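You operate a simulated robot arm through the tools that you are given. There is no shell and no other tool. Be economical: measure what you need, move in short steps, check, and stop when the job is done.

The job below is to be done with a simulated two-armed robot. You get a single attempt, and the scene is never put back.

TASK
Slide the slipped sleeve on run four back over its joint and clamp it.
Fine: shut gate four before you loosen the clamp; open the gate again once the clamp is tight. Where these are worked on the way, their far stop is far enough and under half their travel is too little: gate four.

It is judged by the outcome, as a careful person would: the job done as asked, and still so three seconds after it is handed in. It fails if anything else is knocked over, pushed out of place, dropped, spilled or broken.

THE ROBOT
Two 7-joint arms with fingered hands on one trunk, on a base that drives. Base frame: it is fixed to the floor where the robot stands at the start and does not move with it; the origin is under the middle of the robot, x ahead of it, y to its left, z up. Readings come in m, rad, newtons and seconds.
The left shoulder is at the start at [0.036, 0.104, 1.17], the right one opposite. With the tool pointing down near the work surface each hand reaches from about 0.22 to 0.58 m from the robot's upright axis, wherever it stands, measured 20 degrees to its own side. Places, roughly: gate five [1, 0, 0.6]; gate four [1, 0, 0.9]; gate three [1, 0, 1.2]; gate two [1, 0, 1.5]; lock of gate five [1.1, -0.1, 0.6]; lock of gate four [1.1, -0.1, 0.9]; lock of gate three [1.1, -0.1, 1.2]; lock of gate two [1.1, -0.1, 1.5]; run four clamp [0.9, -0.7, 1]; run four sleeve [0.9, -0.7, 0.9]; run four tube ends [1, -0.6, 0.9]. Payload 2.4 kg a hand.
Tool frame (each hand has its own): the origin (TCP) lies between the finger pads and is the grasp point; the fingertips stand 0.017 m ahead of it; z points along the fingers, y is the line along which they close. The gripper opens to 0.088 m. The gripper's body begins 0.047 m behind the TCP. The gripper is a hand of 2 fingers: y runs from the thumb to the fingers, the wrist lies at [0, 0, -0.165] in the tool frame, and closing takes about 1.5 s.
Orientation is told as [roll, pitch, yaw] about the base's x, y, z axes, in that order, counted from this pose: with the fingers straight down and closing along the base's y, the tool's x points along the base's -x, its y along +y and its z along -z.

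THE INTERFACE
- The arms move only by the tool move_arm. It takes "left_increments", "right_increments" or both (then of equal length, played together; a hand with none holds still); each is a list of rows, each an object (a shift or turn left out is 0, a gripper value left out holds the last) with "turn": the turn, a rotation vector about the base's x, y, z in units of 90 degrees (1.0 is 90 degrees), a list of three; "slide": the shift along the base's x, y, z in units of 300 mm (1.0 is 300 mm), a list of three. In form: [{"turn": [ax, ay, az], "slide": [dx, dy, dz]}, ...]. A call has 1 to 12 rows; each row is the pose to reach, as a shift and turn from the pose commanded when the call began. "left_grip" and "right_grip" are, for a hand that has rows, the finger opening in m, from 0 to 0.088, set as the call begins (left out, the last holds). A call with a number of a shift or a turn outside -1 to 1 is refused whole. Rows are played at 5 a second. More than 0.05 m and 0.15 rad between two rows, or a gripper value outside its range, and nothing of the call is played. Where a pose cannot be reached the arm comes as near as it can. A force on the tool above 70 N (or 10 N above the force at the start of the call, whichever is more), or a blocked arm, ends the call early, and 0.2 s more pass. Each finger travels about 0.153 m/s and halts on what it meets, pressing with about 33 N; the grip force reading is that of the motor and also rises with nothing between the fingers. The clock runs only during rows and for 0.2 s after the last one: add rows that repeat a pose to give the fingers time. The reply holds the time, the measured pose of the TCP, the force on the tool along the base axes, the opening and the grip force, in the units named above and with some noise, with the torque about the TCP (base axes, N m) and any sound that the robot's microphone picked up, and new pictures: "views" is both (left out), scene, wrist or none (wrist: the cameras of the hands that moved).
- Cameras (640 x 400 px; columns grow to the right, rows downward): "scene" is now at [0.1208, 0.0027, 1.1063]; the picture's right is [0.05, -1.00, 0.00], its down [0.01, 0.00, -1.00] and it looks along [1.00, 0.05, 0.01] (base axes); focal length 256 px, centre (320, 200). "left" rides on the left gripper at [-0.05, 0.003, -0.063] in its tool frame; the picture's right is [-0.06, -1.00, 0.00], its down [0.78, -0.05, -0.62] and it looks along [0.62, -0.04, 0.79] (tool axes); focal length 275 px, centre (320, 200). "right" rides on the right gripper at [0.05, 0.003, -0.063] in its tool frame; the picture's right is [-0.06, 1.00, 0.00], its down [-0.78, -0.05, -0.62] and it looks along [-0.62, -0.04, 0.79] (tool axes); focal length 275 px, centre (320, 200). There is no depth. A picture from a camera that has moved, and an enlarged one, comes with that camera's place and axes in the base frame and with its lens.
- lift_body(by): slides the trunk up (or, below 0, down) by that many m; the arms and the scene camera ride with it, the base frame stays. It gives what a move gives, with no picture.
- drive_base(legs): drives the robot by 1 to 6 legs, each [ahead, left, turn to the left] in m, m and rad, along the robot's own axes; the way and the turn of a leg run together, so that a leg with both is an arc; at most 1.5 m and 3.142 rad a leg. The arms and the cameras ride along, it lands a little off, and it stops where it bumps. It gives what a move gives, and a new picture of the scene camera.
- curl_fingers(finger1, thumb_bend, hand): sets how far each is bent, from 0 (flat) to 100 (curled in); at 30 the hand is open as for a grip, at 70 the pads meet at the TCP. One left out holds its place. A second passes; each finger stops where it meets its share of the squeeze, and holds until it gets a number again. A gripper value or a shape takes the hand back. It gives what a move gives, with no picture; readings hold the bend of each and the force on the fingers (four entries, about 0 where the hand has none), thumb and palm.
- hand_shape(shape, hand): the hand has 2 fingers and takes this shape, open, in about a second: jaw (thumb against the fingers, like two jaws); tri (thumb and two fingers); tip (a fingertip pinch); poke (one finger out to press); point (the index stretched); flat (the hand flat); cup (the hand cupped); fist (a fist). The gripper value then closes the fingers along that shape, each until it touches; the sizes above hold for jaw. It gives what a move gives, with no picture.
- pan_tilt(pan, tilt): turns the head with the scene camera to pan (to the left, within 1.047 rad either way) and tilt (down, from -0.506 to 1.204), counted from straight ahead of the robot. It gives what a move gives, and a new picture of the scene camera.
- enlarge(camera, box): a new picture of the part [left, top, right, bottom] of that camera's present view, enlarged. It takes no simulated time.
- close_job(): hands the job in; it is judged then, once.

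Work in short steps. Places have to be worked out from the pictures, the camera data and where the tool is seen: move nearer, look again, correct. Check each grasp and each placing, and mend what went wrong. You have 120 turns and 260 pictures in all, those below and enlarged ones among them. Open the grippers and draw the arms clear of the work before you hand the job in, unless the task says otherwise; then end with one line.

The tools are called after ">>>" as name(argument=value, ...) on one line, values as JSON. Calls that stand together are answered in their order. move_arm: Moves the arms, as the interface text tells. Its arguments: {"type":"object","properties":{"left_increments":{"type":"array","items":{"type":"object","properties":{"turn":{"type":"array","items":{"type":"number"}},"slide":{"type":"array","items":{"type":"number"}}}}},"left_grip":{"type":"number"},"right_increments":{"type":"array","items":{"type":"object","properties":{"turn":{"type":"array","items":{"type":"number"}},"slide":{"type":"array","items":{"type":"number"}}}}},"right_grip":{"type":"number"},"views":{"type":"string","enum":["both","scene","wrist","none"]}},"required":[]} The other tools are called the same way: lift_body (by) slides the trunk up or down; hand_shape (shape, hand) gives the hand a shape; curl_fingers (finger1, thumb_bend, hand) moves the fingers one by one; drive_base (legs) drives the base; pan_tilt (pan, tilt) turns the head that bears the scene camera; enlarge (camera, box) takes an enlarged picture of a part of a camera's view; close_job () hands the job in.

At the start:

```text
t: 0.0
left_ee_pos: [0.3814, 0.1908, 1.0542]
left_orientation: [-0.001, 0.0, 0.0]
left_force: [0.3, 0.1, 0.5]
left_torque: [0.02, 0.01, -0.03]
left_opening: 0.0879
left_gripper_force: 0.1
left_shape: jaw
left_bend: [30.0, 30.0]
left_finger forces: [0.1, 0.1, 0.0, 0.1, 0.0, 0.0]
right_ee_pos: [0.3657, -0.1917, 1.0742]
right_orientation: [-0.001, 0.002, 0.0]
right_force: [0.5, -1.0, 0.7]
right_torque: [0.0, 0.05, 0.0]
right_opening: 0.0878
right_gripper_force: 0.0
right_shape: jaw
right_bend: [30.0, 30.0]
right_finger forces: [0.0, 0.1, 0.1, 0.0, 0.0, 0.0]
trunk travel left (down, up): [-0.4, 0.45]
robot x, y, heading: [0.0004, -0.0024, 0.003]
head pan, tilt: [0.049, -0.014]
```

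scene: 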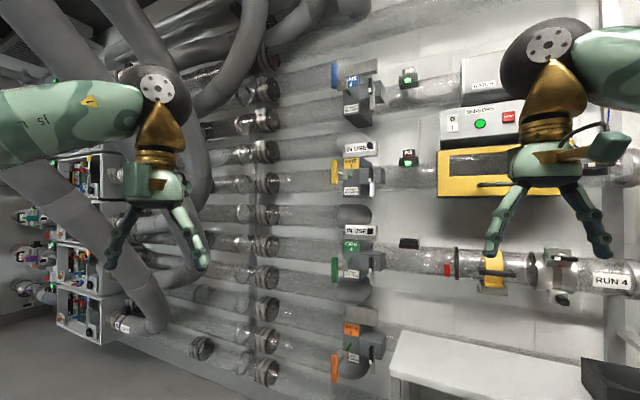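
right: 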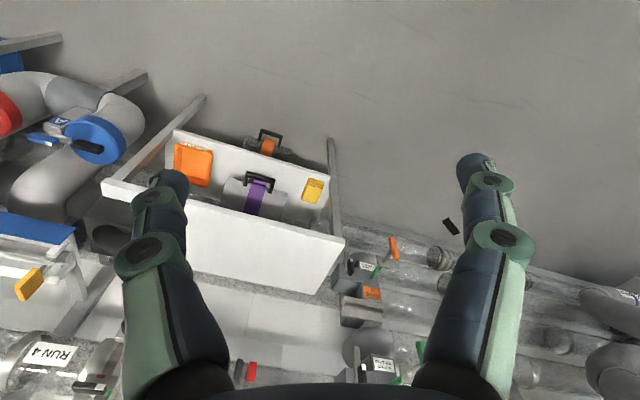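
left: 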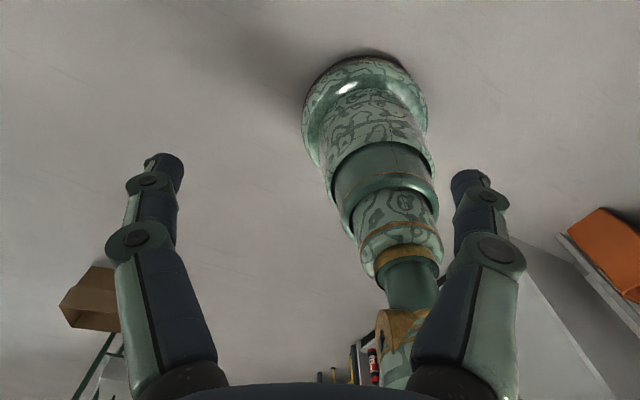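

The scene shows a wall of tubes with gates at the centre and run four to the right. I enlarge the gates and run four first.

>>> enlarge(camera="scene", box=[310, 130, 430, 390])

>>> enlarge(camera="scene", box=[380, 220, 640, 330])

```text
1.54 times, centred on (370, 260) of scene
camera zoom: at [0.1208, 0.0027, 1.1063], right [0.05, -1.0, 0.0], down [0.01, 0.0, -1.0], along [1.0, 0.05, 0.01], focal length 393 px, centre (243, 108)
```

zoom: 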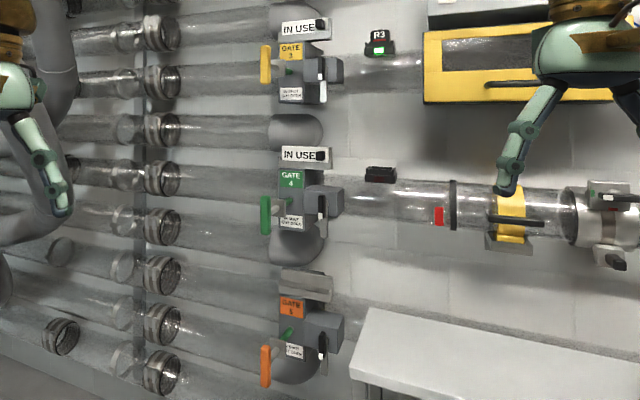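

```text
2.46 times, centred on (510, 275) of scene
camera zoom: at [0.1208, 0.0027, 1.1063], right [0.05, -1.0, 0.0], down [0.01, 0.0, -1.0], along [1.0, 0.05, 0.01], focal length 629 px, centre (-148, 15)
```

zoom: 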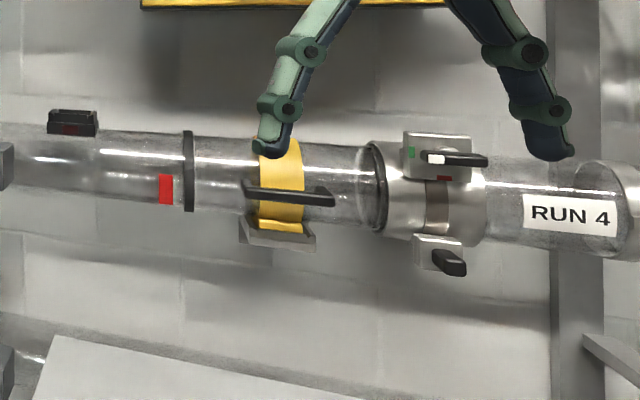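

Run four has a steel sleeve with a clamp at the right, and gate four is the green one. I drive nearer to see gate four's handle and lock.

>>> drive_base(legs=[[0.3, 0.0, 0.0]])

>>> pan_tilt(pan=-0.05, tilt=0.3)

>>> enlarge(camera="scene", box=[240, 100, 440, 220])

```text
t: 2.0
left_ee_pos: [0.6817, 0.1892, 1.053]
left_orientation: [0.0, 0.0, -0.002]
left_force: [0.2, -0.1, -0.4]
left_torque: [-0.01, 0.0, 0.0]
left_opening: 0.0882
left_gripper_force: 0.0
left_shape: jaw
left_bend: [30.0, 30.0]
left_finger forces: [0.0, 0.0, 0.0, 0.0, 0.1, 0.1]
right_ee_pos: [0.6643, -0.1921, 1.0736]
right_orientation: [0.0, -0.001, -0.001]
right_force: [0.8, -0.4, -0.2]
right_torque: [0.01, 0.03, 0.02]
right_opening: 0.0879
right_gripper_force: 0.1
right_shape: jaw
right_bend: [30.0, 30.0]
right_finger forces: [0.1, 0.0, 0.1, 0.0, 0.0, 0.0]
trunk travel left (down, up): [-0.4, 0.45]
robot x, y, heading: [0.2997, -0.0025, -0.0]
head pan, tilt: [0.049, -0.014]
camera scene: at [0.4207, 0.0022, 1.1063], right [0.05, -1.0, 0.0], down [0.01, 0.0, -1.0], along [1.0, 0.05, 0.01], focal length 256 px, centre (320, 200)
```

scene: 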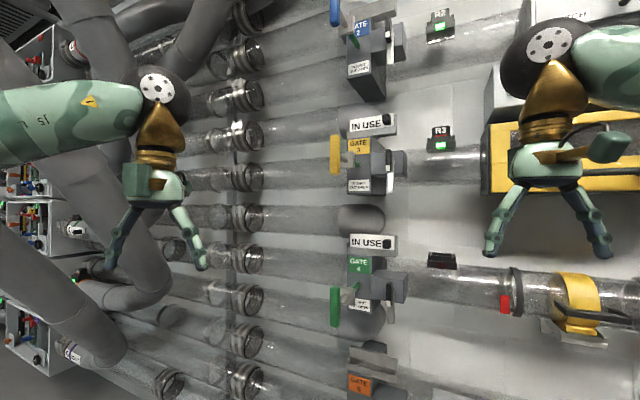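

```text
t: 2.9
left_ee_pos: [0.682, 0.1902, 1.0534]
left_orientation: [-0.001, 0.001, -0.003]
left_force: [-0.2, 0.0, -0.2]
left_torque: [-0.01, 0.02, 0.0]
left_opening: 0.0878
left_gripper_force: 0.1
left_shape: jaw
left_bend: [30.0, 30.0]
left_finger forces: [0.1, 0.0, 0.0, 0.0, 0.0, 0.1]
right_ee_pos: [0.664, -0.1926, 1.074]
right_orientation: [-0.001, 0.001, 0.0]
right_force: [-0.9, 0.5, 0.3]
right_torque: [-0.03, 0.0, -0.02]
right_opening: 0.088
right_gripper_force: 0.0
right_shape: jaw
right_bend: [30.0, 30.0]
right_finger forces: [0.0, 0.0, 0.1, 0.0, 0.0, 0.0]
trunk travel left (down, up): [-0.4, 0.45]
robot x, y, heading: [0.3001, -0.004, -0.005]
head pan, tilt: [-0.051, 0.3]
camera scene: at [0.424, -0.0069, 1.0775], right [-0.05, -1.0, 0.0], down [-0.29, 0.02, -0.96], along [0.95, -0.05, -0.3], focal length 256 px, centre (320, 200)
```

scene: 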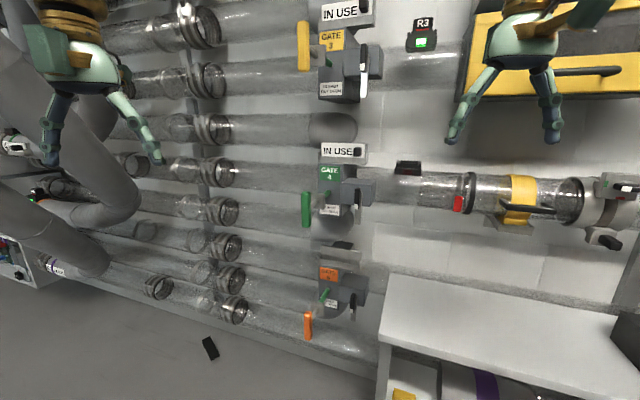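

```text
3.20 times, centred on (340, 160) of scene
camera zoom: at [0.424, -0.0069, 1.0775], right [-0.05, -1.0, 0.0], down [-0.29, 0.02, -0.96], along [0.95, -0.05, -0.3], focal length 818 px, centre (256, 328)
```

zoom: 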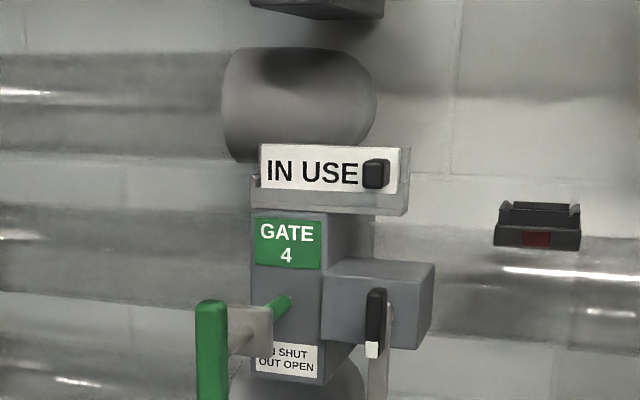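

The label reads "IN SHUT / OUT OPEN", and there is a locking lever on the right side. I look at the lower half and compare with the other gates.

>>> enlarge(camera="scene", box=[290, 160, 400, 230])

>>> enlarge(camera="scene", box=[290, 235, 400, 345])

>>> enlarge(camera="scene", box=[290, 0, 400, 110])

```text
5.71 times, centred on (345, 195) of scene
camera zoom: at [0.424, -0.0069, 1.0775], right [-0.05, -1.0, 0.0], down [-0.29, 0.02, -0.96], along [0.95, -0.05, -0.3], focal length 1460 px, centre (177, 229)
```

zoom: 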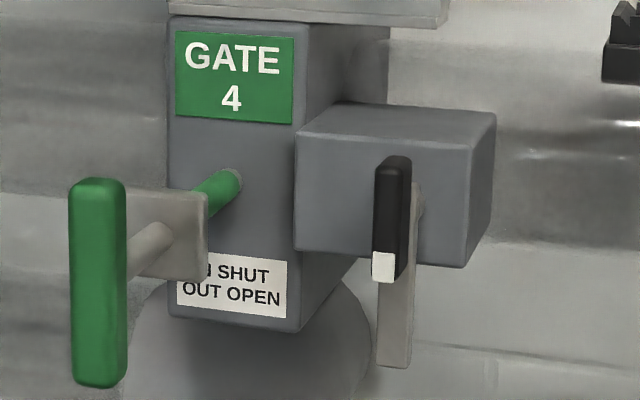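

```text
3.64 times, centred on (345, 290) of scene
camera zoom: at [0.424, -0.0069, 1.0775], right [-0.05, -1.0, 0.0], down [-0.29, 0.02, -0.96], along [0.95, -0.05, -0.3], focal length 929 px, centre (229, -127)
```

zoom: 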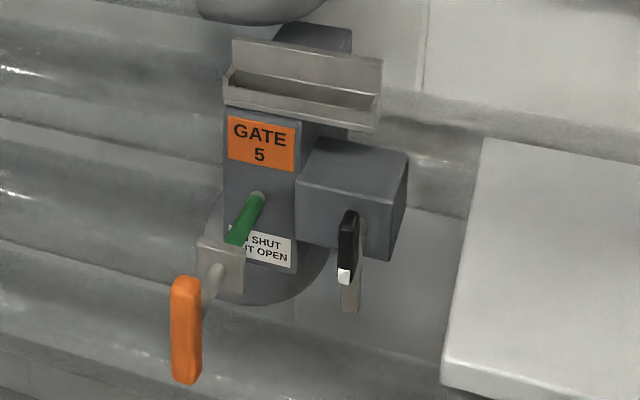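

```text
3.64 times, centred on (345, 55) of scene
camera zoom: at [0.424, -0.0069, 1.0775], right [-0.05, -1.0, 0.0], down [-0.29, 0.02, -0.96], along [0.95, -0.05, -0.3], focal length 929 px, centre (229, 727)
```

zoom: 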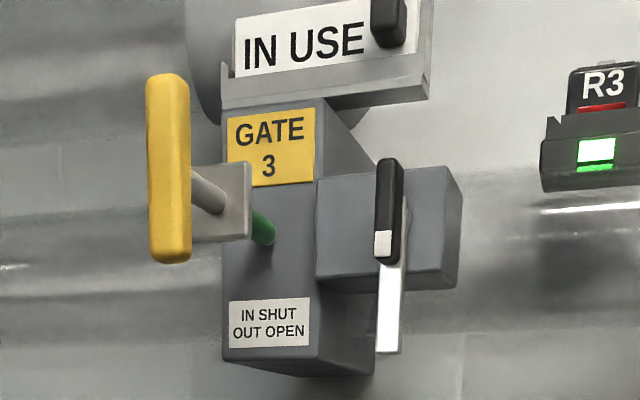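

Gate four's green bar is at about (0.925, 0, 0.90), upright and pulled out (open). I bring the left hand to point forward in front of it.

>>> move_arm(left_increments=[{"turn": [0, -0.0909, 0], "slide": [0.03, -0.0575, -0.0455]}, {"turn": [0, -0.1818, 0], "slide": [0.06, -0.115, -0.091]}, {"turn": [0, -0.2727, 0], "slide": [0.1, -0.1725, -0.1364]}, {"turn": [0, -0.3636, 0], "slide": [0.14, -0.23, -0.1818]}, {"turn": [0, -0.4545, 0], "slide": [0.18, -0.2875, -0.2273]}, {"turn": [0, -0.5454, 0], "slide": [0.22, -0.345, -0.2727]}, {"turn": [0, -0.6363, 0], "slide": [0.26, -0.4025, -0.318]}, {"turn": [0, -0.7272, 0], "slide": [0.3, -0.46, -0.3636]}, {"turn": [0, -0.8181, 0], "slide": [0.34, -0.5175, -0.409]}, {"turn": [0, -0.909, 0], "slide": [0.38, -0.575, -0.4545]}, {"turn": [0, -1, 0], "slide": [0.43, -0.633, -0.5]}, {"turn": [0, -1, 0], "slide": [0.43, -0.633, -0.5]}])

```text
t: 5.5
left_ee_pos: [0.7918, -0.0604, 0.967]
left_orientation: [0.385, -1.568, -0.376]
left_force: [0.1, 0.3, -0.1]
left_torque: [-0.01, 0.03, 0.02]
left_opening: 0.0882
left_gripper_force: 0.1
left_shape: jaw
left_bend: [30.0, 30.0]
left_finger forces: [0.1, 0.0, 0.0, 0.1, 0.1, 0.0]
left hand out of reach, approached as far as the arm can: row 9, 10, 11, 12
right_ee_pos: [0.664, -0.193, 1.0736]
right_orientation: [-0.001, -0.001, 0.0]
right_force: [0.0, 0.0, 0.1]
right_torque: [-0.01, -0.01, 0.0]
right_opening: 0.088
right_gripper_force: 0.1
right_shape: jaw
right_bend: [30.0, 30.0]
right_finger forces: [0.0, 0.0, 0.1, 0.0, 0.0, 0.1]
trunk travel left (down, up): [-0.4, 0.45]
robot x, y, heading: [0.301, 0.0029, -0.005]
head pan, tilt: [-0.051, 0.3]
camera scene: at [0.4242, -0.007, 1.0774], right [-0.05, -1.0, 0.0], down [-0.3, 0.02, -0.96], along [0.95, -0.05, -0.3], focal length 256 px, centre (320, 200)
camera left: at [0.729, -0.0584, 1.0162], right [0.01, -1.0, 0.06], down [-0.62, -0.05, -0.78], along [0.78, -0.03, -0.62], focal length 275 px, centre (320, 200)
```

scene: 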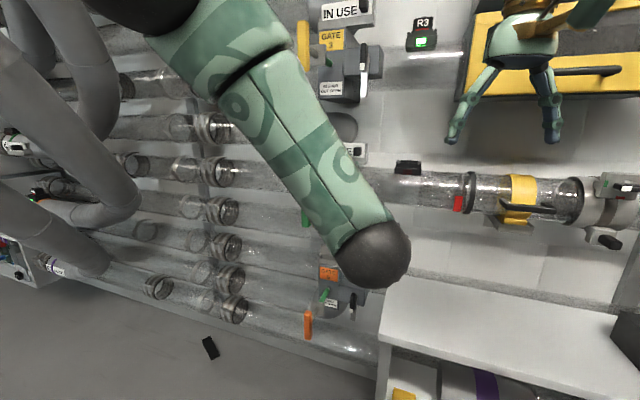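
left: 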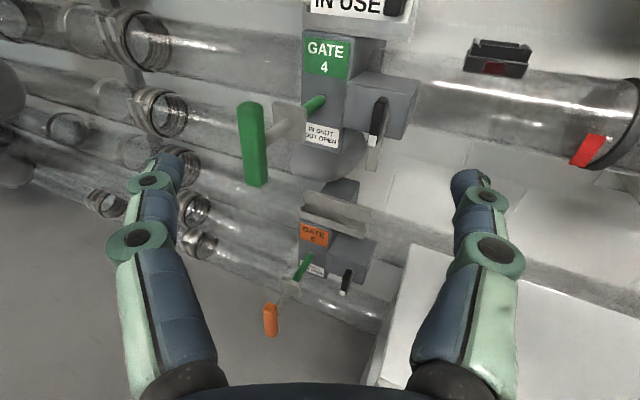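

The forward pose is cut short: the target is too close in and crossing the midline. I shift the base right and back a little so that the gate lies on the left hand's own side.

>>> drive_base(legs=[[-0.1, -0.2, 0.0]])

>>> move_arm(left_increments=[{"slide": [0.1, 0.1, 0]}, {"slide": [0.2, 0.2, -0.05]}, {"slide": [0.27, 0.35, -0.1]}, {"slide": [0.33, 0.5, -0.15]}, {"slide": [0.33, 0.6, -0.2]}, {"slide": [0.33, 0.7, -0.22]}, {"slide": [0.33, 0.8, -0.22]}, {"slide": [0.33, 0.86, -0.22]}, {"slide": [0.33, 0.86, -0.22]}])

```text
t: 7.2
left_ee_pos: [0.6907, -0.2625, 0.9673]
left_orientation: [0.392, -1.565, -0.391]
left_force: [0.3, -0.2, 0.3]
left_torque: [0.06, 0.03, 0.02]
left_opening: 0.0879
left_gripper_force: 0.1
left_shape: jaw
left_bend: [30.0, 30.0]
left_finger forces: [0.0, 0.0, 0.0, 0.1, 0.0, 0.0]
right_ee_pos: [0.5618, -0.3933, 1.0734]
right_orientation: [-0.001, 0.0, -0.001]
right_force: [0.4, -0.2, 0.4]
right_torque: [-0.03, -0.02, -0.01]
right_opening: 0.0882
right_gripper_force: 0.1
right_shape: jaw
right_bend: [30.0, 30.0]
right_finger forces: [0.0, 0.0, 0.0, 0.1, 0.0, 0.0]
trunk travel left (down, up): [-0.4, 0.45]
robot x, y, heading: [0.2034, -0.1999, -0.001]
head pan, tilt: [-0.051, 0.3]
camera scene: at [0.3235, -0.2073, 1.0774], right [-0.05, -1.0, 0.0], down [-0.3, 0.02, -0.96], along [0.95, -0.05, -0.3], focal length 256 px, centre (320, 200)
```

scene: 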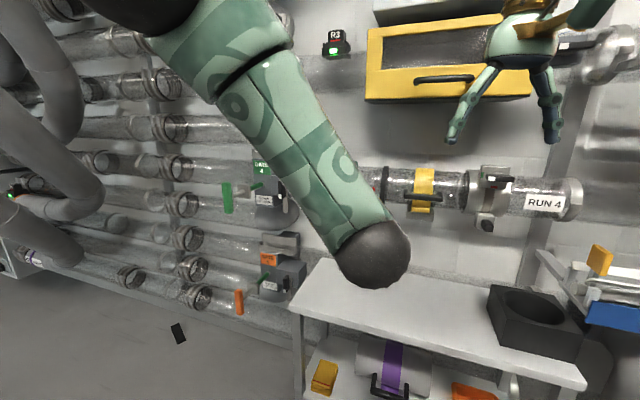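

```text
refused: row 3 steps farther than a row can; nothing moved
```

The steps were too large, so I send it again with smaller ones.

>>> move_arm(left_increments=[{"slide": [0.05, 0.1, 0]}, {"slide": [0.1, 0.2, -0.03]}, {"slide": [0.15, 0.32, -0.07]}, {"slide": [0.2, 0.44, -0.11]}, {"slide": [0.25, 0.55, -0.15]}, {"slide": [0.3, 0.66, -0.18]}, {"slide": [0.33, 0.77, -0.2]}, {"slide": [0.33, 0.86, -0.22]}, {"slide": [0.33, 0.86, -0.22]}])

```text
t: 9.2
left_ee_pos: [0.7192, -0.2277, 1.0106]
left_orientation: [0.236, -1.563, -0.225]
left_force: [0.6, 0.1, -0.1]
left_torque: [-0.01, 0.0, -0.01]
left_opening: 0.0881
left_gripper_force: 0.1
left_shape: jaw
left_bend: [30.0, 30.0]
left_finger forces: [0.1, 0.0, 0.2, 0.0, 0.0, 0.0]
left hand out of reach, approached as far as the arm can: row 1, 2, 3, 4, 5, 6, 7, 8, 9
right_ee_pos: [0.5625, -0.3922, 1.0743]
right_orientation: [0.001, 0.001, -0.004]
right_force: [-0.3, -0.1, 0.0]
right_torque: [0.0, 0.0, 0.02]
right_opening: 0.0878
right_gripper_force: 0.1
right_shape: jaw
right_bend: [30.0, 30.0]
right_finger forces: [0.0, 0.0, 0.0, 0.1, 0.0, 0.1]
trunk travel left (down, up): [-0.4, 0.45]
robot x, y, heading: [0.1985, -0.199, -0.001]
head pan, tilt: [-0.051, 0.3]
camera scene: at [0.3236, -0.207, 1.0774], right [-0.05, -1.0, 0.0], down [-0.3, 0.02, -0.96], along [0.95, -0.05, -0.3], focal length 256 px, centre (320, 200)
camera left: at [0.656, -0.2244, 1.0619], right [0.01, -1.0, 0.06], down [-0.62, -0.05, -0.78], along [0.78, -0.03, -0.62], focal length 275 px, centre (320, 200)
```

scene: 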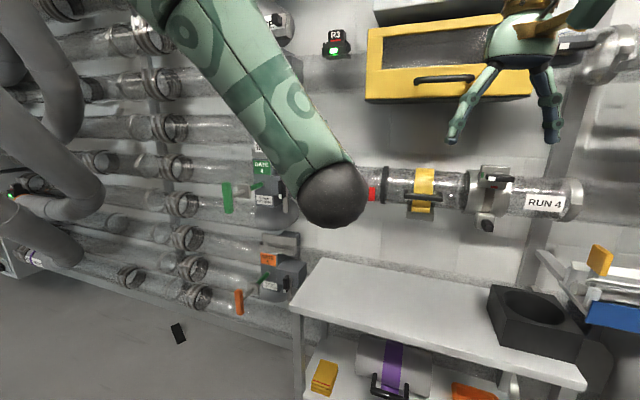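
left: 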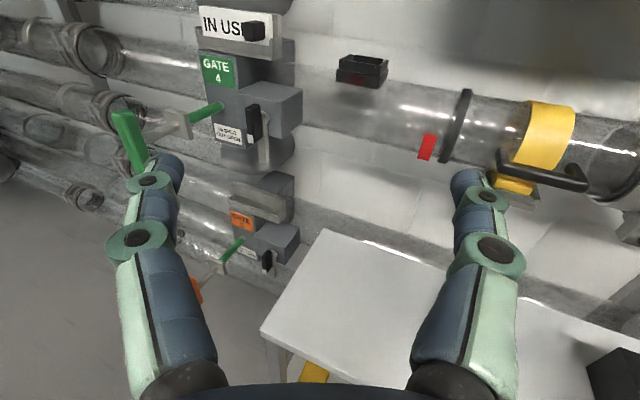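

The forearm comes down too steeply for a forward-pointing hand. Lowering the trunk should level it, so I lower by 0.25 m and try again.

>>> lift_body(by=-0.25)

>>> move_arm(left_increments=[{"slide": [0.03, 0.06, 0.08]}, {"slide": [0.06, 0.12, 0.16]}, {"slide": [0.09, 0.2, 0.24]}, {"slide": [0.12, 0.28, 0.32]}, {"slide": [0.15, 0.36, 0.38]}, {"slide": [0.18, 0.44, 0.42]}, {"slide": [0.2, 0.52, 0.44]}, {"slide": [0.22, 0.6, 0.44]}, {"slide": [0.25, 0.7, 0.44]}, {"slide": [0.25, 0.76, 0.44]}, {"slide": [0.25, 0.76, 0.44]}])

```text
t: 11.7
left_ee_pos: [0.7201, -0.2257, 0.7579]
left_orientation: [0.379, -1.565, -0.371]
left_force: [-0.1, 0.7, -0.7]
left_torque: [0.06, 0.02, 0.03]
left_opening: 0.088
left_gripper_force: 0.0
left_shape: jaw
left_bend: [30.0, 30.0]
left_finger forces: [0.0, 0.1, 0.1, 0.0, 0.1, 0.0]
right_ee_pos: [0.5631, -0.3917, 0.8244]
right_orientation: [0.0, 0.002, -0.002]
right_force: [0.2, 0.8, 0.0]
right_torque: [-0.01, 0.06, 0.03]
right_opening: 0.0881
right_gripper_force: 0.0
right_shape: jaw
right_bend: [30.0, 30.0]
right_finger forces: [0.0, 0.0, 0.0, 0.1, 0.0, 0.0]
trunk travel left (down, up): [-0.15, 0.7]
robot x, y, heading: [0.1987, -0.1987, -0.004]
head pan, tilt: [-0.051, 0.3]
```

```text
t: 14.1
left_ee_pos: [0.8006, -0.0638, 0.9557]
left_orientation: [0.058, -1.525, -0.019]
left_force: [-0.4, -0.1, -0.5]
left_torque: [0.02, -0.02, -0.04]
left_opening: 0.0879
left_gripper_force: 0.0
left_shape: jaw
left_bend: [30.0, 30.0]
left_finger forces: [0.1, 0.0, 0.1, 0.1, 0.0, 0.0]
left hand out of reach, approached as far as the arm can: row 3, 4, 5, 6, 7, 8, 9, 10, 11
right_ee_pos: [0.5625, -0.392, 0.8247]
right_orientation: [0.0, 0.0, -0.001]
right_force: [0.6, 0.5, -0.3]
right_torque: [-0.02, 0.01, -0.02]
right_opening: 0.088
right_gripper_force: 0.0
right_shape: jaw
right_bend: [30.0, 30.0]
right_finger forces: [0.0, 0.1, 0.0, 0.0, 0.1, 0.0]
trunk travel left (down, up): [-0.15, 0.7]
robot x, y, heading: [0.1999, -0.2034, -0.004]
head pan, tilt: [-0.051, 0.3]
camera scene: at [0.3333, -0.207, 0.8278], right [-0.05, -1.0, 0.0], down [-0.3, 0.02, -0.96], along [0.95, -0.05, -0.3], focal length 256 px, centre (320, 200)
camera left: at [0.7404, -0.063, 1.0084], right [0.04, -1.0, 0.06], down [-0.65, -0.07, -0.76], along [0.76, -0.01, -0.65], focal length 275 px, centre (320, 200)
```

scene: 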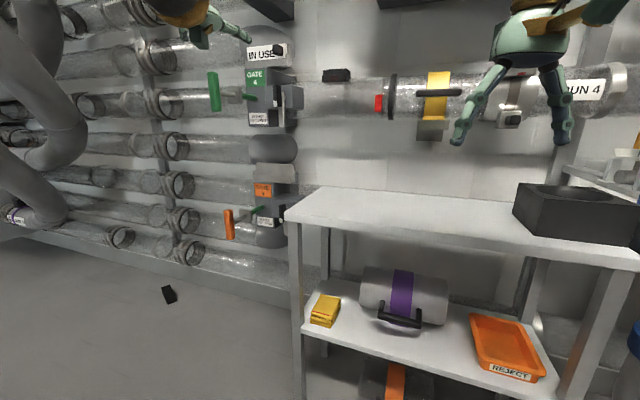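
left: 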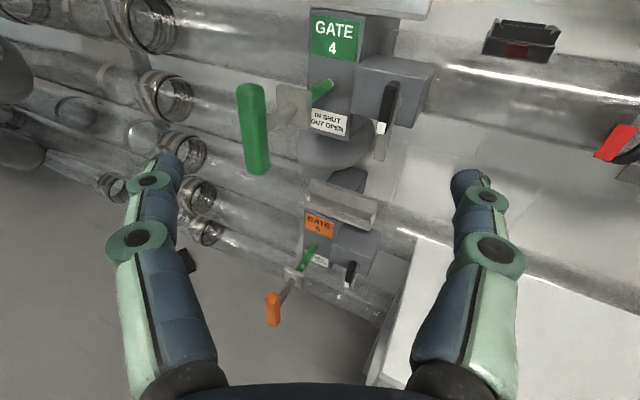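

The reach is better, but the wrist is still limited with the elbow bent. Backing off a bit should straighten the arm and level the forearm.

>>> drive_base(legs=[[-0.12, 0.0, 0.0]])

>>> move_arm(left_increments=[{"slide": [0.1, 0.03, -0.04]}, {"slide": [0.2, 0.08, -0.08]}, {"slide": [0.3, 0.14, -0.12]}, {"slide": [0.37, 0.2, -0.17]}, {"slide": [0.37, 0.21, -0.19]}, {"slide": [0.37, 0.21, -0.19]}])

```text
t: 15.4
left_ee_pos: [0.6813, -0.0651, 0.9553]
left_orientation: [0.06, -1.525, -0.02]
left_force: [-0.2, -0.5, -0.6]
left_torque: [-0.01, -0.02, 0.03]
left_opening: 0.0879
left_gripper_force: 0.1
left_shape: jaw
left_bend: [30.0, 30.0]
left_finger forces: [0.0, 0.0, 0.1, 0.0, 0.0, 0.0]
right_ee_pos: [0.4435, -0.3924, 0.8231]
right_orientation: [0.002, -0.001, 0.0]
right_force: [0.7, 0.5, 0.8]
right_torque: [0.01, 0.02, -0.02]
right_opening: 0.0881
right_gripper_force: 0.1
right_shape: jaw
right_bend: [30.0, 30.0]
right_finger forces: [0.0, 0.0, 0.0, 0.0, 0.0, 0.1]
trunk travel left (down, up): [-0.15, 0.7]
robot x, y, heading: [0.0799, -0.1981, -0.006]
head pan, tilt: [-0.051, 0.3]
camera scene: at [0.2144, -0.2066, 0.8277], right [-0.05, -1.0, 0.0], down [-0.3, 0.02, -0.96], along [0.95, -0.05, -0.3], focal length 256 px, centre (320, 200)
```

scene: 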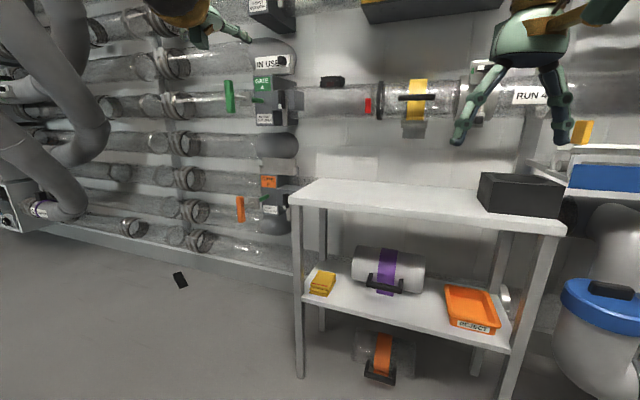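

```text
t: 16.8
left_ee_pos: [0.7708, -0.0797, 0.9195]
left_orientation: [0.278, -1.506, -0.224]
left_force: [0.0, 0.1, -0.7]
left_torque: [-0.03, 0.0, 0.03]
left_opening: 0.0882
left_gripper_force: 0.0
left_shape: jaw
left_bend: [30.0, 30.0]
left_finger forces: [0.0, 0.0, 0.0, 0.0, 0.0, 0.0]
left hand out of reach, approached as far as the arm can: row 1, 2, 3, 4, 5, 6
right_ee_pos: [0.4465, -0.3938, 0.821]
right_orientation: [0.001, 0.004, -0.001]
right_force: [0.6, -0.5, 0.0]
right_torque: [0.02, 0.02, -0.03]
right_opening: 0.088
right_gripper_force: 0.1
right_shape: jaw
right_bend: [30.0, 30.0]
right_finger forces: [0.0, 0.1, 0.0, 0.0, 0.0, 0.0]
trunk travel left (down, up): [-0.15, 0.7]
robot x, y, heading: [0.0777, -0.1999, -0.002]
head pan, tilt: [-0.051, 0.3]
camera scene: at [0.2165, -0.2082, 0.827], right [-0.05, -1.0, 0.0], down [-0.3, 0.02, -0.95], along [0.95, -0.05, -0.3], focal length 256 px, centre (320, 200)
camera left: at [0.7119, -0.0797, 0.9731], right [0.06, -1.0, 0.04], down [-0.66, -0.07, -0.75], along [0.75, 0.02, -0.67], focal length 275 px, centre (320, 200)
```

scene: 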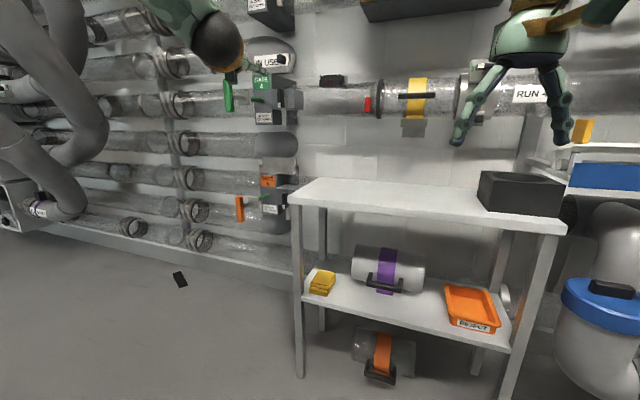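
left: 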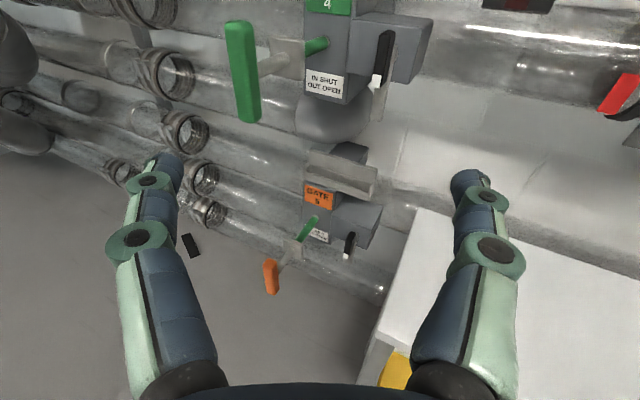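

The wrist's upward bend is the limit, so I tilt the fingers about 35° downward from horizontal, which still suits the upright bar.

>>> move_arm(left_increments=[{"turn": [0, 0.08, 0]}, {"turn": [0, 0.16, 0]}, {"turn": [0, 0.24, 0]}, {"turn": [0, 0.32, 0]}, {"turn": [0, 0.4, 0]}, {"turn": [0, 0.4, 0]}])

```text
t: 18.2
left_ee_pos: [0.7668, -0.0779, 0.9249]
left_orientation: [0.039, -0.895, -0.001]
left_force: [0.4, -0.1, 1.4]
left_torque: [0.0, 0.0, -0.04]
left_opening: 0.0881
left_gripper_force: 0.0
left_shape: jaw
left_bend: [30.0, 30.0]
left_finger forces: [0.1, 0.1, 0.1, 0.0, 0.1, 0.0]
right_ee_pos: [0.4434, -0.3927, 0.8245]
right_orientation: [0.001, -0.001, -0.003]
right_force: [-0.1, 0.8, 0.8]
right_torque: [0.02, 0.01, -0.01]
right_opening: 0.088
right_gripper_force: 0.0
right_shape: jaw
right_bend: [30.0, 30.0]
right_finger forces: [0.1, 0.1, 0.0, 0.0, 0.0, 0.0]
trunk travel left (down, up): [-0.15, 0.7]
robot x, y, heading: [0.0788, -0.1993, -0.005]
head pan, tilt: [-0.051, 0.3]
camera scene: at [0.2144, -0.2066, 0.8278], right [-0.05, -1.0, 0.0], down [-0.3, 0.02, -0.96], along [0.95, -0.05, -0.3], focal length 256 px, centre (320, 200)
camera left: at [0.7498, -0.077, 1.0027], right [0.07, -1.0, 0.02], down [-0.97, -0.07, -0.23], along [0.23, -0.01, -0.97], focal length 275 px, centre (320, 200)
```

scene: 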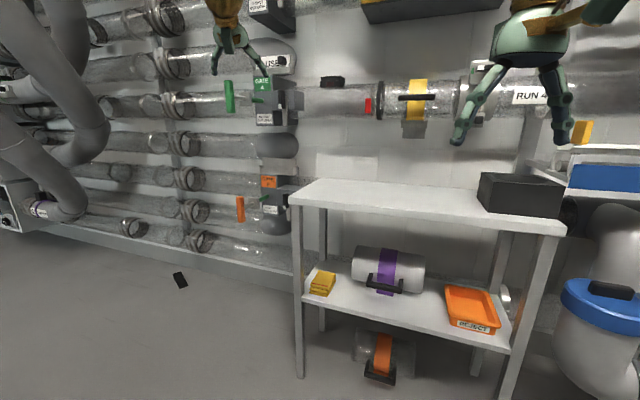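
left: 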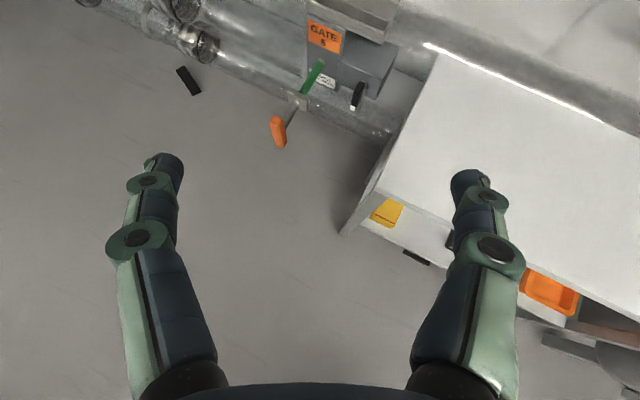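

The tilted pose works. Before pushing, I study the lock and handle from this lower viewpoint.

>>> enlarge(camera="scene", box=[210, 50, 320, 140])

>>> enlarge(camera="scene", box=[360, 50, 580, 160])

```text
4.44 times, centred on (265, 95) of scene
camera zoom: at [0.2144, -0.2066, 0.8278], right [-0.05, -1.0, 0.0], down [-0.3, 0.02, -0.96], along [0.95, -0.05, -0.3], focal length 1135 px, centre (564, 667)
```

zoom: 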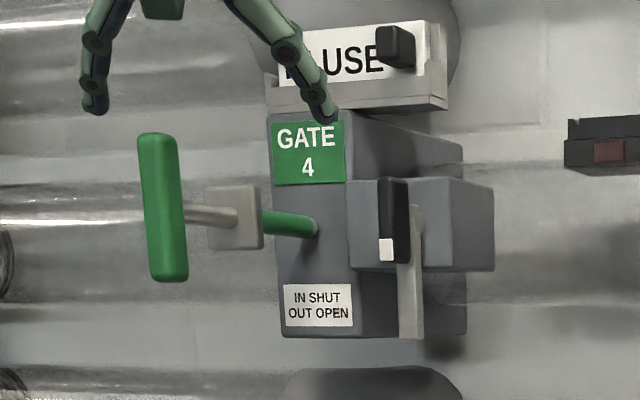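

```text
2.91 times, centred on (470, 105) of scene
camera zoom: at [0.2144, -0.2066, 0.8278], right [-0.05, -1.0, 0.0], down [-0.3, 0.02, -0.96], along [0.95, -0.05, -0.3], focal length 743 px, centre (-116, 476)
```

zoom: 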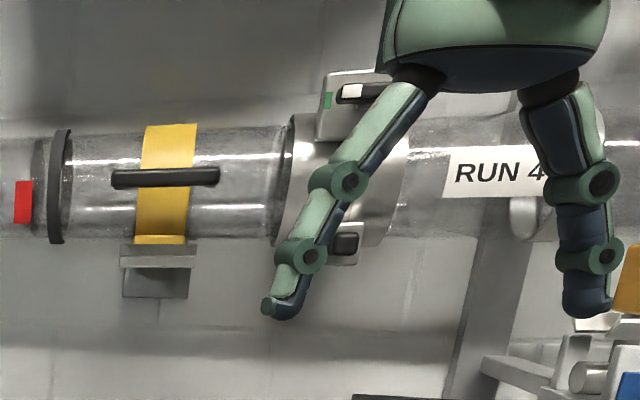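

Triangulating from two views, the wall is not square to my frame: it is yawed about 0.3–0.45 rad, with the right side nearer. I turn the base to face it squarely, then look.

>>> drive_base(legs=[[-0.1, 0.0, -0.4]])

>>> pan_tilt(pan=0.0, tilt=0.0)

```text
t: 19.8
left_ee_pos: [0.663, -0.3364, 0.9239]
left_orientation: [0.043, -0.898, -0.404]
left_force: [0.5, -0.1, -0.4]
left_torque: [-0.03, -0.01, 0.01]
left_opening: 0.0883
left_gripper_force: 0.1
left_shape: jaw
left_bend: [30.0, 30.0]
left_finger forces: [0.1, 0.0, 0.0, 0.1, 0.1, 0.0]
right_ee_pos: [0.2431, -0.5004, 0.8242]
right_orientation: [0.001, 0.001, -0.405]
right_force: [0.4, -0.8, 0.5]
right_torque: [0.01, 0.04, 0.01]
right_opening: 0.0881
right_gripper_force: 0.0
right_shape: jaw
right_bend: [30.0, 30.0]
right_finger forces: [0.1, 0.0, 0.1, 0.0, 0.1, 0.0]
trunk travel left (down, up): [-0.15, 0.7]
robot x, y, heading: [-0.0123, -0.1753, -0.401]
head pan, tilt: [-0.051, 0.3]
camera scene: at [0.1047, -0.2383, 0.8278], right [-0.44, -0.9, 0.0], down [-0.27, 0.13, -0.96], along [0.86, -0.42, -0.3], focal length 256 px, centre (320, 200)
```

scene: 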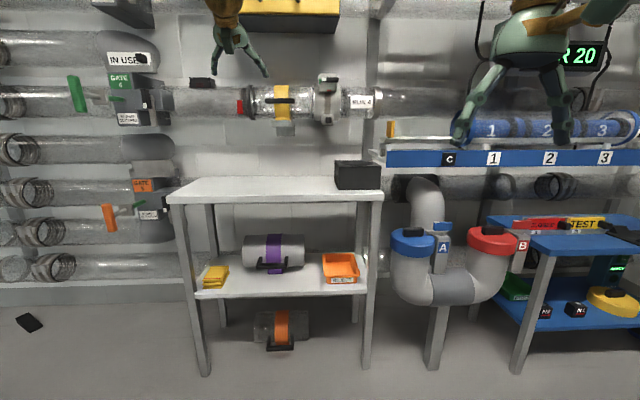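

```text
t: 20.6
left_ee_pos: [0.6641, -0.3376, 0.9239]
left_orientation: [0.042, -0.897, -0.402]
left_force: [0.2, 0.6, 0.2]
left_torque: [0.0, 0.01, -0.01]
left_opening: 0.0877
left_gripper_force: 0.1
left_shape: jaw
left_bend: [30.0, 30.0]
left_finger forces: [0.0, 0.0, 0.0, 0.0, 0.0, 0.0]
right_ee_pos: [0.2424, -0.5, 0.8236]
right_orientation: [0.001, -0.001, -0.405]
right_force: [-1.0, -0.1, 0.5]
right_torque: [-0.02, 0.0, -0.02]
right_opening: 0.0878
right_gripper_force: 0.2
right_shape: jaw
right_bend: [30.0, 30.0]
right_finger forces: [0.1, 0.0, 0.1, 0.0, 0.1, 0.1]
trunk travel left (down, up): [-0.15, 0.7]
robot x, y, heading: [-0.0187, -0.1827, -0.405]
head pan, tilt: [0.0, 0.0]
camera scene: at [0.1035, -0.2327, 0.8554], right [-0.39, -0.92, 0.0], down [0.0, 0.0, -1.0], along [0.92, -0.39, 0.0], focal length 256 px, centre (320, 200)
```

scene: 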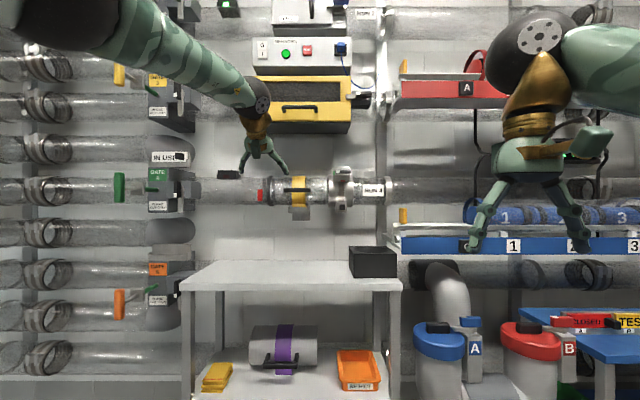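

Now the wall appears square at heading about −0.40. I retract the left hand along the wall normal, then drive so gate four's handle sits ahead of the left arm.

>>> move_arm(left_increments=[{"slide": [-0.135, 0.057, 0]}, {"slide": [-0.27, 0.114, 0]}, {"slide": [-0.405, 0.171, 0]}, {"slide": [-0.54, 0.228, 0]}, {"slide": [-0.675, 0.285, 0]}, {"slide": [-0.675, 0.285, 0]}], views="none")

>>> drive_base(legs=[[0.0, 0.38, 0.0], [0.25, 0.0, 0.0]])

>>> lift_body(by=0.1)

>>> pan_tilt(pan=0.2, tilt=0.2)

```text
t: 22.0
left_ee_pos: [0.4601, -0.2513, 0.9247]
left_orientation: [0.039, -0.897, -0.403]
left_force: [0.3, 0.5, -0.6]
left_torque: [0.0, 0.03, 0.01]
left_opening: 0.0882
left_gripper_force: 0.0
left_shape: jaw
left_bend: [30.0, 30.0]
left_finger forces: [0.1, 0.1, 0.0, 0.0, 0.0, 0.0]
right_ee_pos: [0.2427, -0.4993, 0.8242]
right_orientation: [-0.002, 0.0, -0.406]
right_force: [-0.2, -0.1, -0.1]
right_torque: [-0.02, 0.0, -0.03]
right_opening: 0.0881
right_gripper_force: 0.1
right_shape: jaw
right_bend: [30.0, 30.0]
right_finger forces: [0.1, 0.0, 0.0, 0.0, 0.0, 0.0]
trunk travel left (down, up): [-0.15, 0.7]
robot x, y, heading: [-0.0183, -0.1763, -0.413]
head pan, tilt: [0.0, 0.0]
```

```text
t: 25.8
left_ee_pos: [0.8409, -0.0016, 0.9255]
left_orientation: [0.042, -0.897, -0.405]
left_force: [0.4, -0.5, 0.6]
left_torque: [0.01, -0.01, 0.0]
left_opening: 0.0877
left_gripper_force: 0.1
left_shape: jaw
left_bend: [30.0, 30.0]
left_finger forces: [0.0, 0.1, 0.0, 0.1, 0.1, 0.0]
right_ee_pos: [0.6215, -0.2475, 0.8242]
right_orientation: [0.001, 0.0, -0.406]
right_force: [-0.3, 0.4, 0.1]
right_torque: [0.01, -0.01, -0.01]
right_opening: 0.0881
right_gripper_force: 0.1
right_shape: jaw
right_bend: [30.0, 30.0]
right_finger forces: [0.0, 0.1, 0.0, 0.0, 0.0, 0.1]
trunk travel left (down, up): [-0.15, 0.7]
robot x, y, heading: [0.3625, 0.0713, -0.405]
head pan, tilt: [0.0, 0.0]
camera scene: at [0.4838, 0.0186, 0.8555], right [-0.4, -0.92, 0.0], down [0.0, 0.0, -1.0], along [0.92, -0.4, 0.0], focal length 256 px, centre (320, 200)
```

scene: 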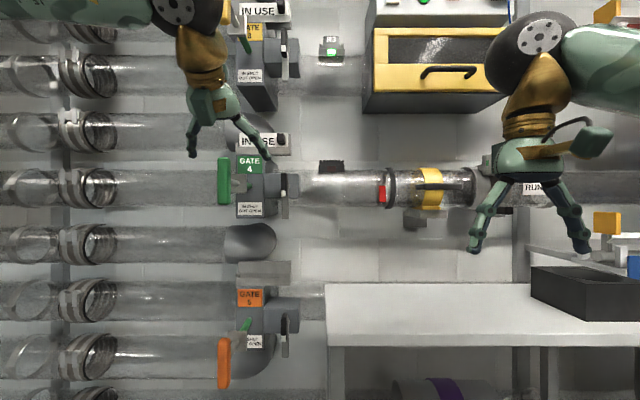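

```text
t: 27.1
left_ee_pos: [0.8415, 0.0, 1.0243]
left_orientation: [0.042, -0.896, -0.405]
left_force: [-0.4, 0.3, 0.6]
left_torque: [0.0, -0.01, 0.04]
left_opening: 0.0877
left_gripper_force: 0.1
left_shape: jaw
left_bend: [30.0, 30.0]
left_finger forces: [0.1, 0.0, 0.1, 0.0, 0.1, 0.1]
right_ee_pos: [0.6229, -0.2474, 0.9238]
right_orientation: [-0.001, -0.001, -0.405]
right_force: [0.0, 0.6, 0.0]
right_torque: [0.02, -0.01, 0.01]
right_opening: 0.0879
right_gripper_force: 0.1
right_shape: jaw
right_bend: [30.0, 30.0]
right_finger forces: [0.0, 0.0, 0.0, 0.0, 0.0, 0.1]
trunk travel left (down, up): [-0.25, 0.6]
robot x, y, heading: [0.3646, 0.0739, -0.405]
head pan, tilt: [0.0, 0.0]
```

```text
t: 27.9
left_ee_pos: [0.8408, -0.0018, 1.0254]
left_orientation: [0.041, -0.897, -0.404]
left_force: [0.4, -0.7, -0.6]
left_torque: [0.03, 0.0, -0.01]
left_opening: 0.0879
left_gripper_force: 0.0
left_shape: jaw
left_bend: [30.0, 30.0]
left_finger forces: [0.1, 0.1, 0.0, 0.0, 0.0, 0.1]
right_ee_pos: [0.6227, -0.2489, 0.924]
right_orientation: [0.002, 0.0, -0.406]
right_force: [-0.9, -0.5, 0.2]
right_torque: [0.0, -0.01, 0.0]
right_opening: 0.088
right_gripper_force: 0.1
right_shape: jaw
right_bend: [30.0, 30.0]
right_finger forces: [0.0, 0.1, 0.0, 0.0, 0.0, 0.0]
trunk travel left (down, up): [-0.25, 0.6]
robot x, y, heading: [0.3628, 0.0748, -0.404]
head pan, tilt: [0.201, 0.201]
camera scene: at [0.4881, 0.0369, 0.9363], right [-0.21, -0.98, 0.0], down [-0.19, 0.04, -0.98], along [0.96, -0.2, -0.2], focal length 256 px, centre (320, 200)
```

scene: 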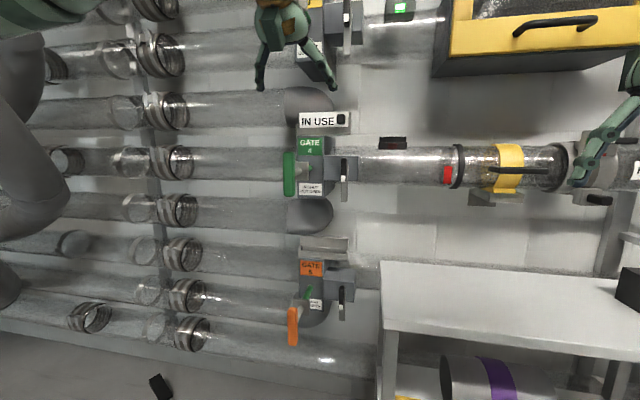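

Triangulated from three views, the handle centre is at (0.944, −0.004, 0.890). I bring the open left hand to 0.1 m in front of it along the wall normal.

>>> move_arm(left_increments=[{"slide": [0.01, 0.06, -0.1]}, {"slide": [0.02, 0.12, -0.2]}, {"slide": [0.03, 0.123, -0.32]}, {"slide": [0.037, 0.123, -0.45]}, {"slide": [0.037, 0.123, -0.45]}])

```text
t: 29.1
left_ee_pos: [0.8524, 0.0338, 0.8887]
left_orientation: [0.042, -0.898, -0.404]
left_force: [0.7, 0.2, 0.0]
left_torque: [0.02, 0.0, 0.03]
left_opening: 0.0883
left_gripper_force: 0.1
left_shape: jaw
left_bend: [30.0, 30.0]
left_finger forces: [0.0, 0.1, 0.0, 0.0, 0.1, 0.0]
right_ee_pos: [0.6229, -0.2487, 0.9243]
right_orientation: [-0.002, 0.0, -0.406]
right_force: [-0.5, 1.0, -0.8]
right_torque: [-0.01, 0.0, -0.01]
right_opening: 0.0876
right_gripper_force: 0.0
right_shape: jaw
right_bend: [30.0, 30.0]
right_finger forces: [0.1, 0.1, 0.0, 0.0, 0.1, 0.1]
trunk travel left (down, up): [-0.25, 0.6]
robot x, y, heading: [0.3676, 0.0697, -0.406]
head pan, tilt: [0.201, 0.201]
camera scene: at [0.4881, 0.037, 0.9362], right [-0.2, -0.98, 0.0], down [-0.2, 0.04, -0.98], along [0.96, -0.2, -0.2], focal length 256 px, centre (320, 200)
camera left: at [0.8351, 0.0436, 0.9662], right [-0.33, -0.94, 0.02], down [-0.92, 0.31, -0.23], along [0.21, -0.1, -0.97], focal length 275 px, centre (320, 200)
```

scene: 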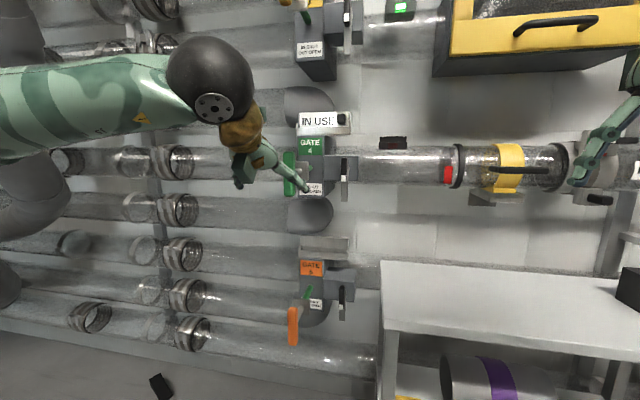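
left: 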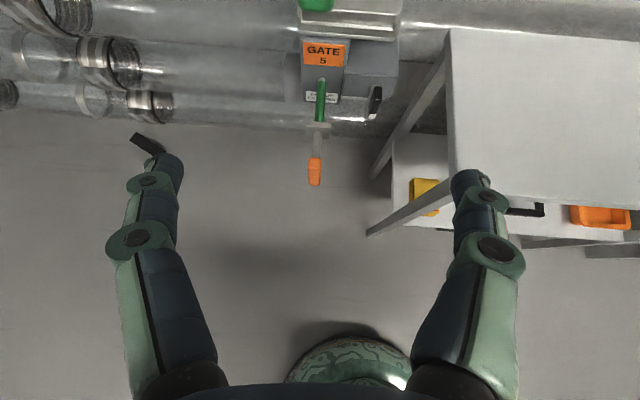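

The bar is centred between the fingers. I level the hand a little more (about 20°) to see it in the wrist camera.

>>> move_arm(left_increments=[{"turn": [-0.031, -0.074, 0]}, {"turn": [-0.062, -0.148, 0]}, {"turn": [-0.094, -0.221, 0]}, {"turn": [-0.094, -0.221, 0]}], views="wrist")

```text
t: 30.1
left_ee_pos: [0.8513, 0.0359, 0.8889]
left_orientation: [0.044, -1.084, -0.408]
left_force: [0.4, 0.4, 0.0]
left_torque: [-0.01, -0.01, 0.0]
left_opening: 0.0879
left_gripper_force: 0.1
left_shape: jaw
left_bend: [30.0, 30.0]
left_finger forces: [0.0, 0.0, 0.1, 0.0, 0.0, 0.0]
left hand out of reach, approached as far as the arm can: row 2, 3, 4
right_ee_pos: [0.6221, -0.2488, 0.9235]
right_orientation: [-0.001, 0.001, -0.407]
right_force: [0.7, 0.4, -0.1]
right_torque: [0.0, -0.03, 0.0]
right_opening: 0.0879
right_gripper_force: 0.1
right_shape: jaw
right_bend: [30.0, 30.0]
right_finger forces: [0.0, 0.0, 0.0, 0.0, 0.0, 0.0]
trunk travel left (down, up): [-0.25, 0.6]
robot x, y, heading: [0.3634, 0.0729, -0.404]
head pan, tilt: [0.201, 0.201]
camera left: at [0.8218, 0.0496, 0.9619], right [-0.33, -0.94, 0.03], down [-0.87, 0.29, -0.41], along [0.37, -0.16, -0.91], focal length 275 px, centre (320, 200)
```

left: 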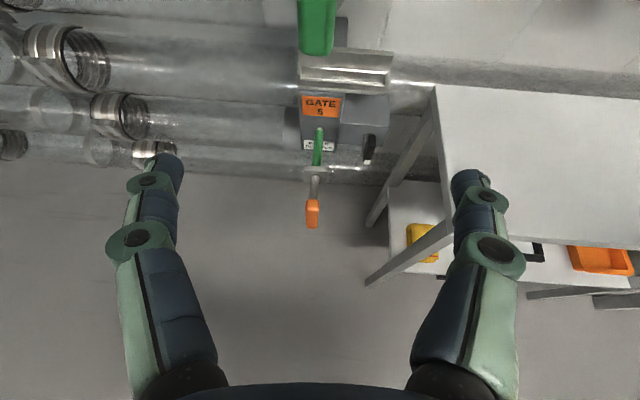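

The hand is pitched 62° and the bar is centred. I advance 0.1 m along the normal so the fingers straddle the bar.

>>> move_arm(left_increments=[{"slide": [0.08, -0.034, 0]}, {"slide": [0.16, -0.068, 0]}, {"slide": [0.24, -0.1, 0]}, {"slide": [0.31, -0.131, 0]}, {"slide": [0.31, -0.131, 0]}])

```text
t: 31.2
left_ee_pos: [0.9466, -0.0044, 0.8891]
left_orientation: [0.045, -1.086, -0.407]
left_force: [-0.2, 0.2, -1.3]
left_torque: [0.01, -0.01, 0.01]
left_opening: 0.0879
left_gripper_force: 0.1
left_shape: jaw
left_bend: [30.0, 30.0]
left_finger forces: [0.0, 0.0, 0.0, 0.1, 0.0, 0.0]
right_ee_pos: [0.6221, -0.2474, 0.9238]
right_orientation: [0.0, 0.0, -0.409]
right_force: [0.6, -0.4, 0.0]
right_torque: [-0.02, 0.0, 0.02]
right_opening: 0.0878
right_gripper_force: 0.0
right_shape: jaw
right_bend: [30.0, 30.0]
right_finger forces: [0.0, 0.0, 0.0, 0.0, 0.0, 0.0]
trunk travel left (down, up): [-0.25, 0.6]
robot x, y, heading: [0.3646, 0.0726, -0.407]
head pan, tilt: [0.201, 0.201]
camera scene: at [0.4881, 0.0369, 0.9362], right [-0.2, -0.98, 0.0], down [-0.2, 0.04, -0.98], along [0.96, -0.2, -0.2], focal length 256 px, centre (320, 200)
camera left: at [0.9159, 0.0093, 0.9621], right [-0.33, -0.94, 0.03], down [-0.87, 0.29, -0.41], along [0.37, -0.16, -0.91], focal length 275 px, centre (320, 200)
```

scene: 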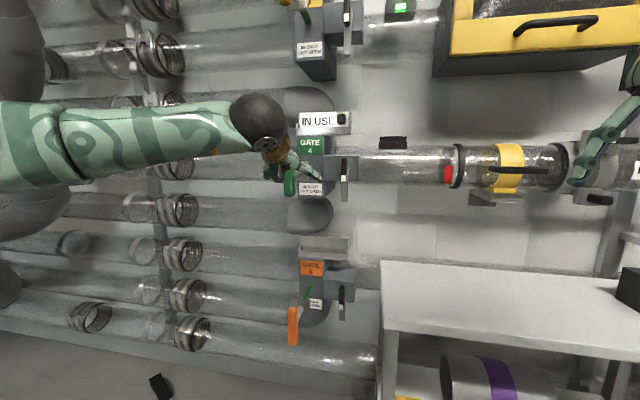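
left: 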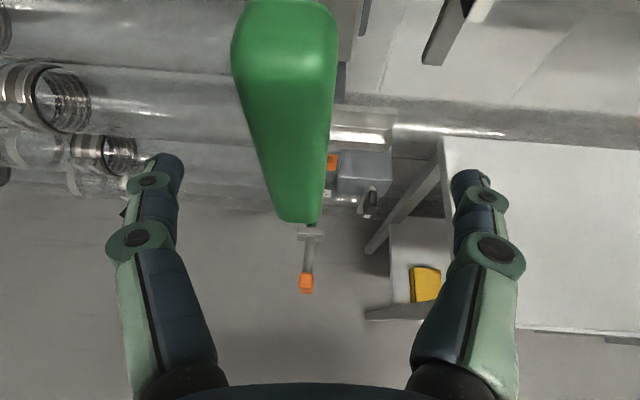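

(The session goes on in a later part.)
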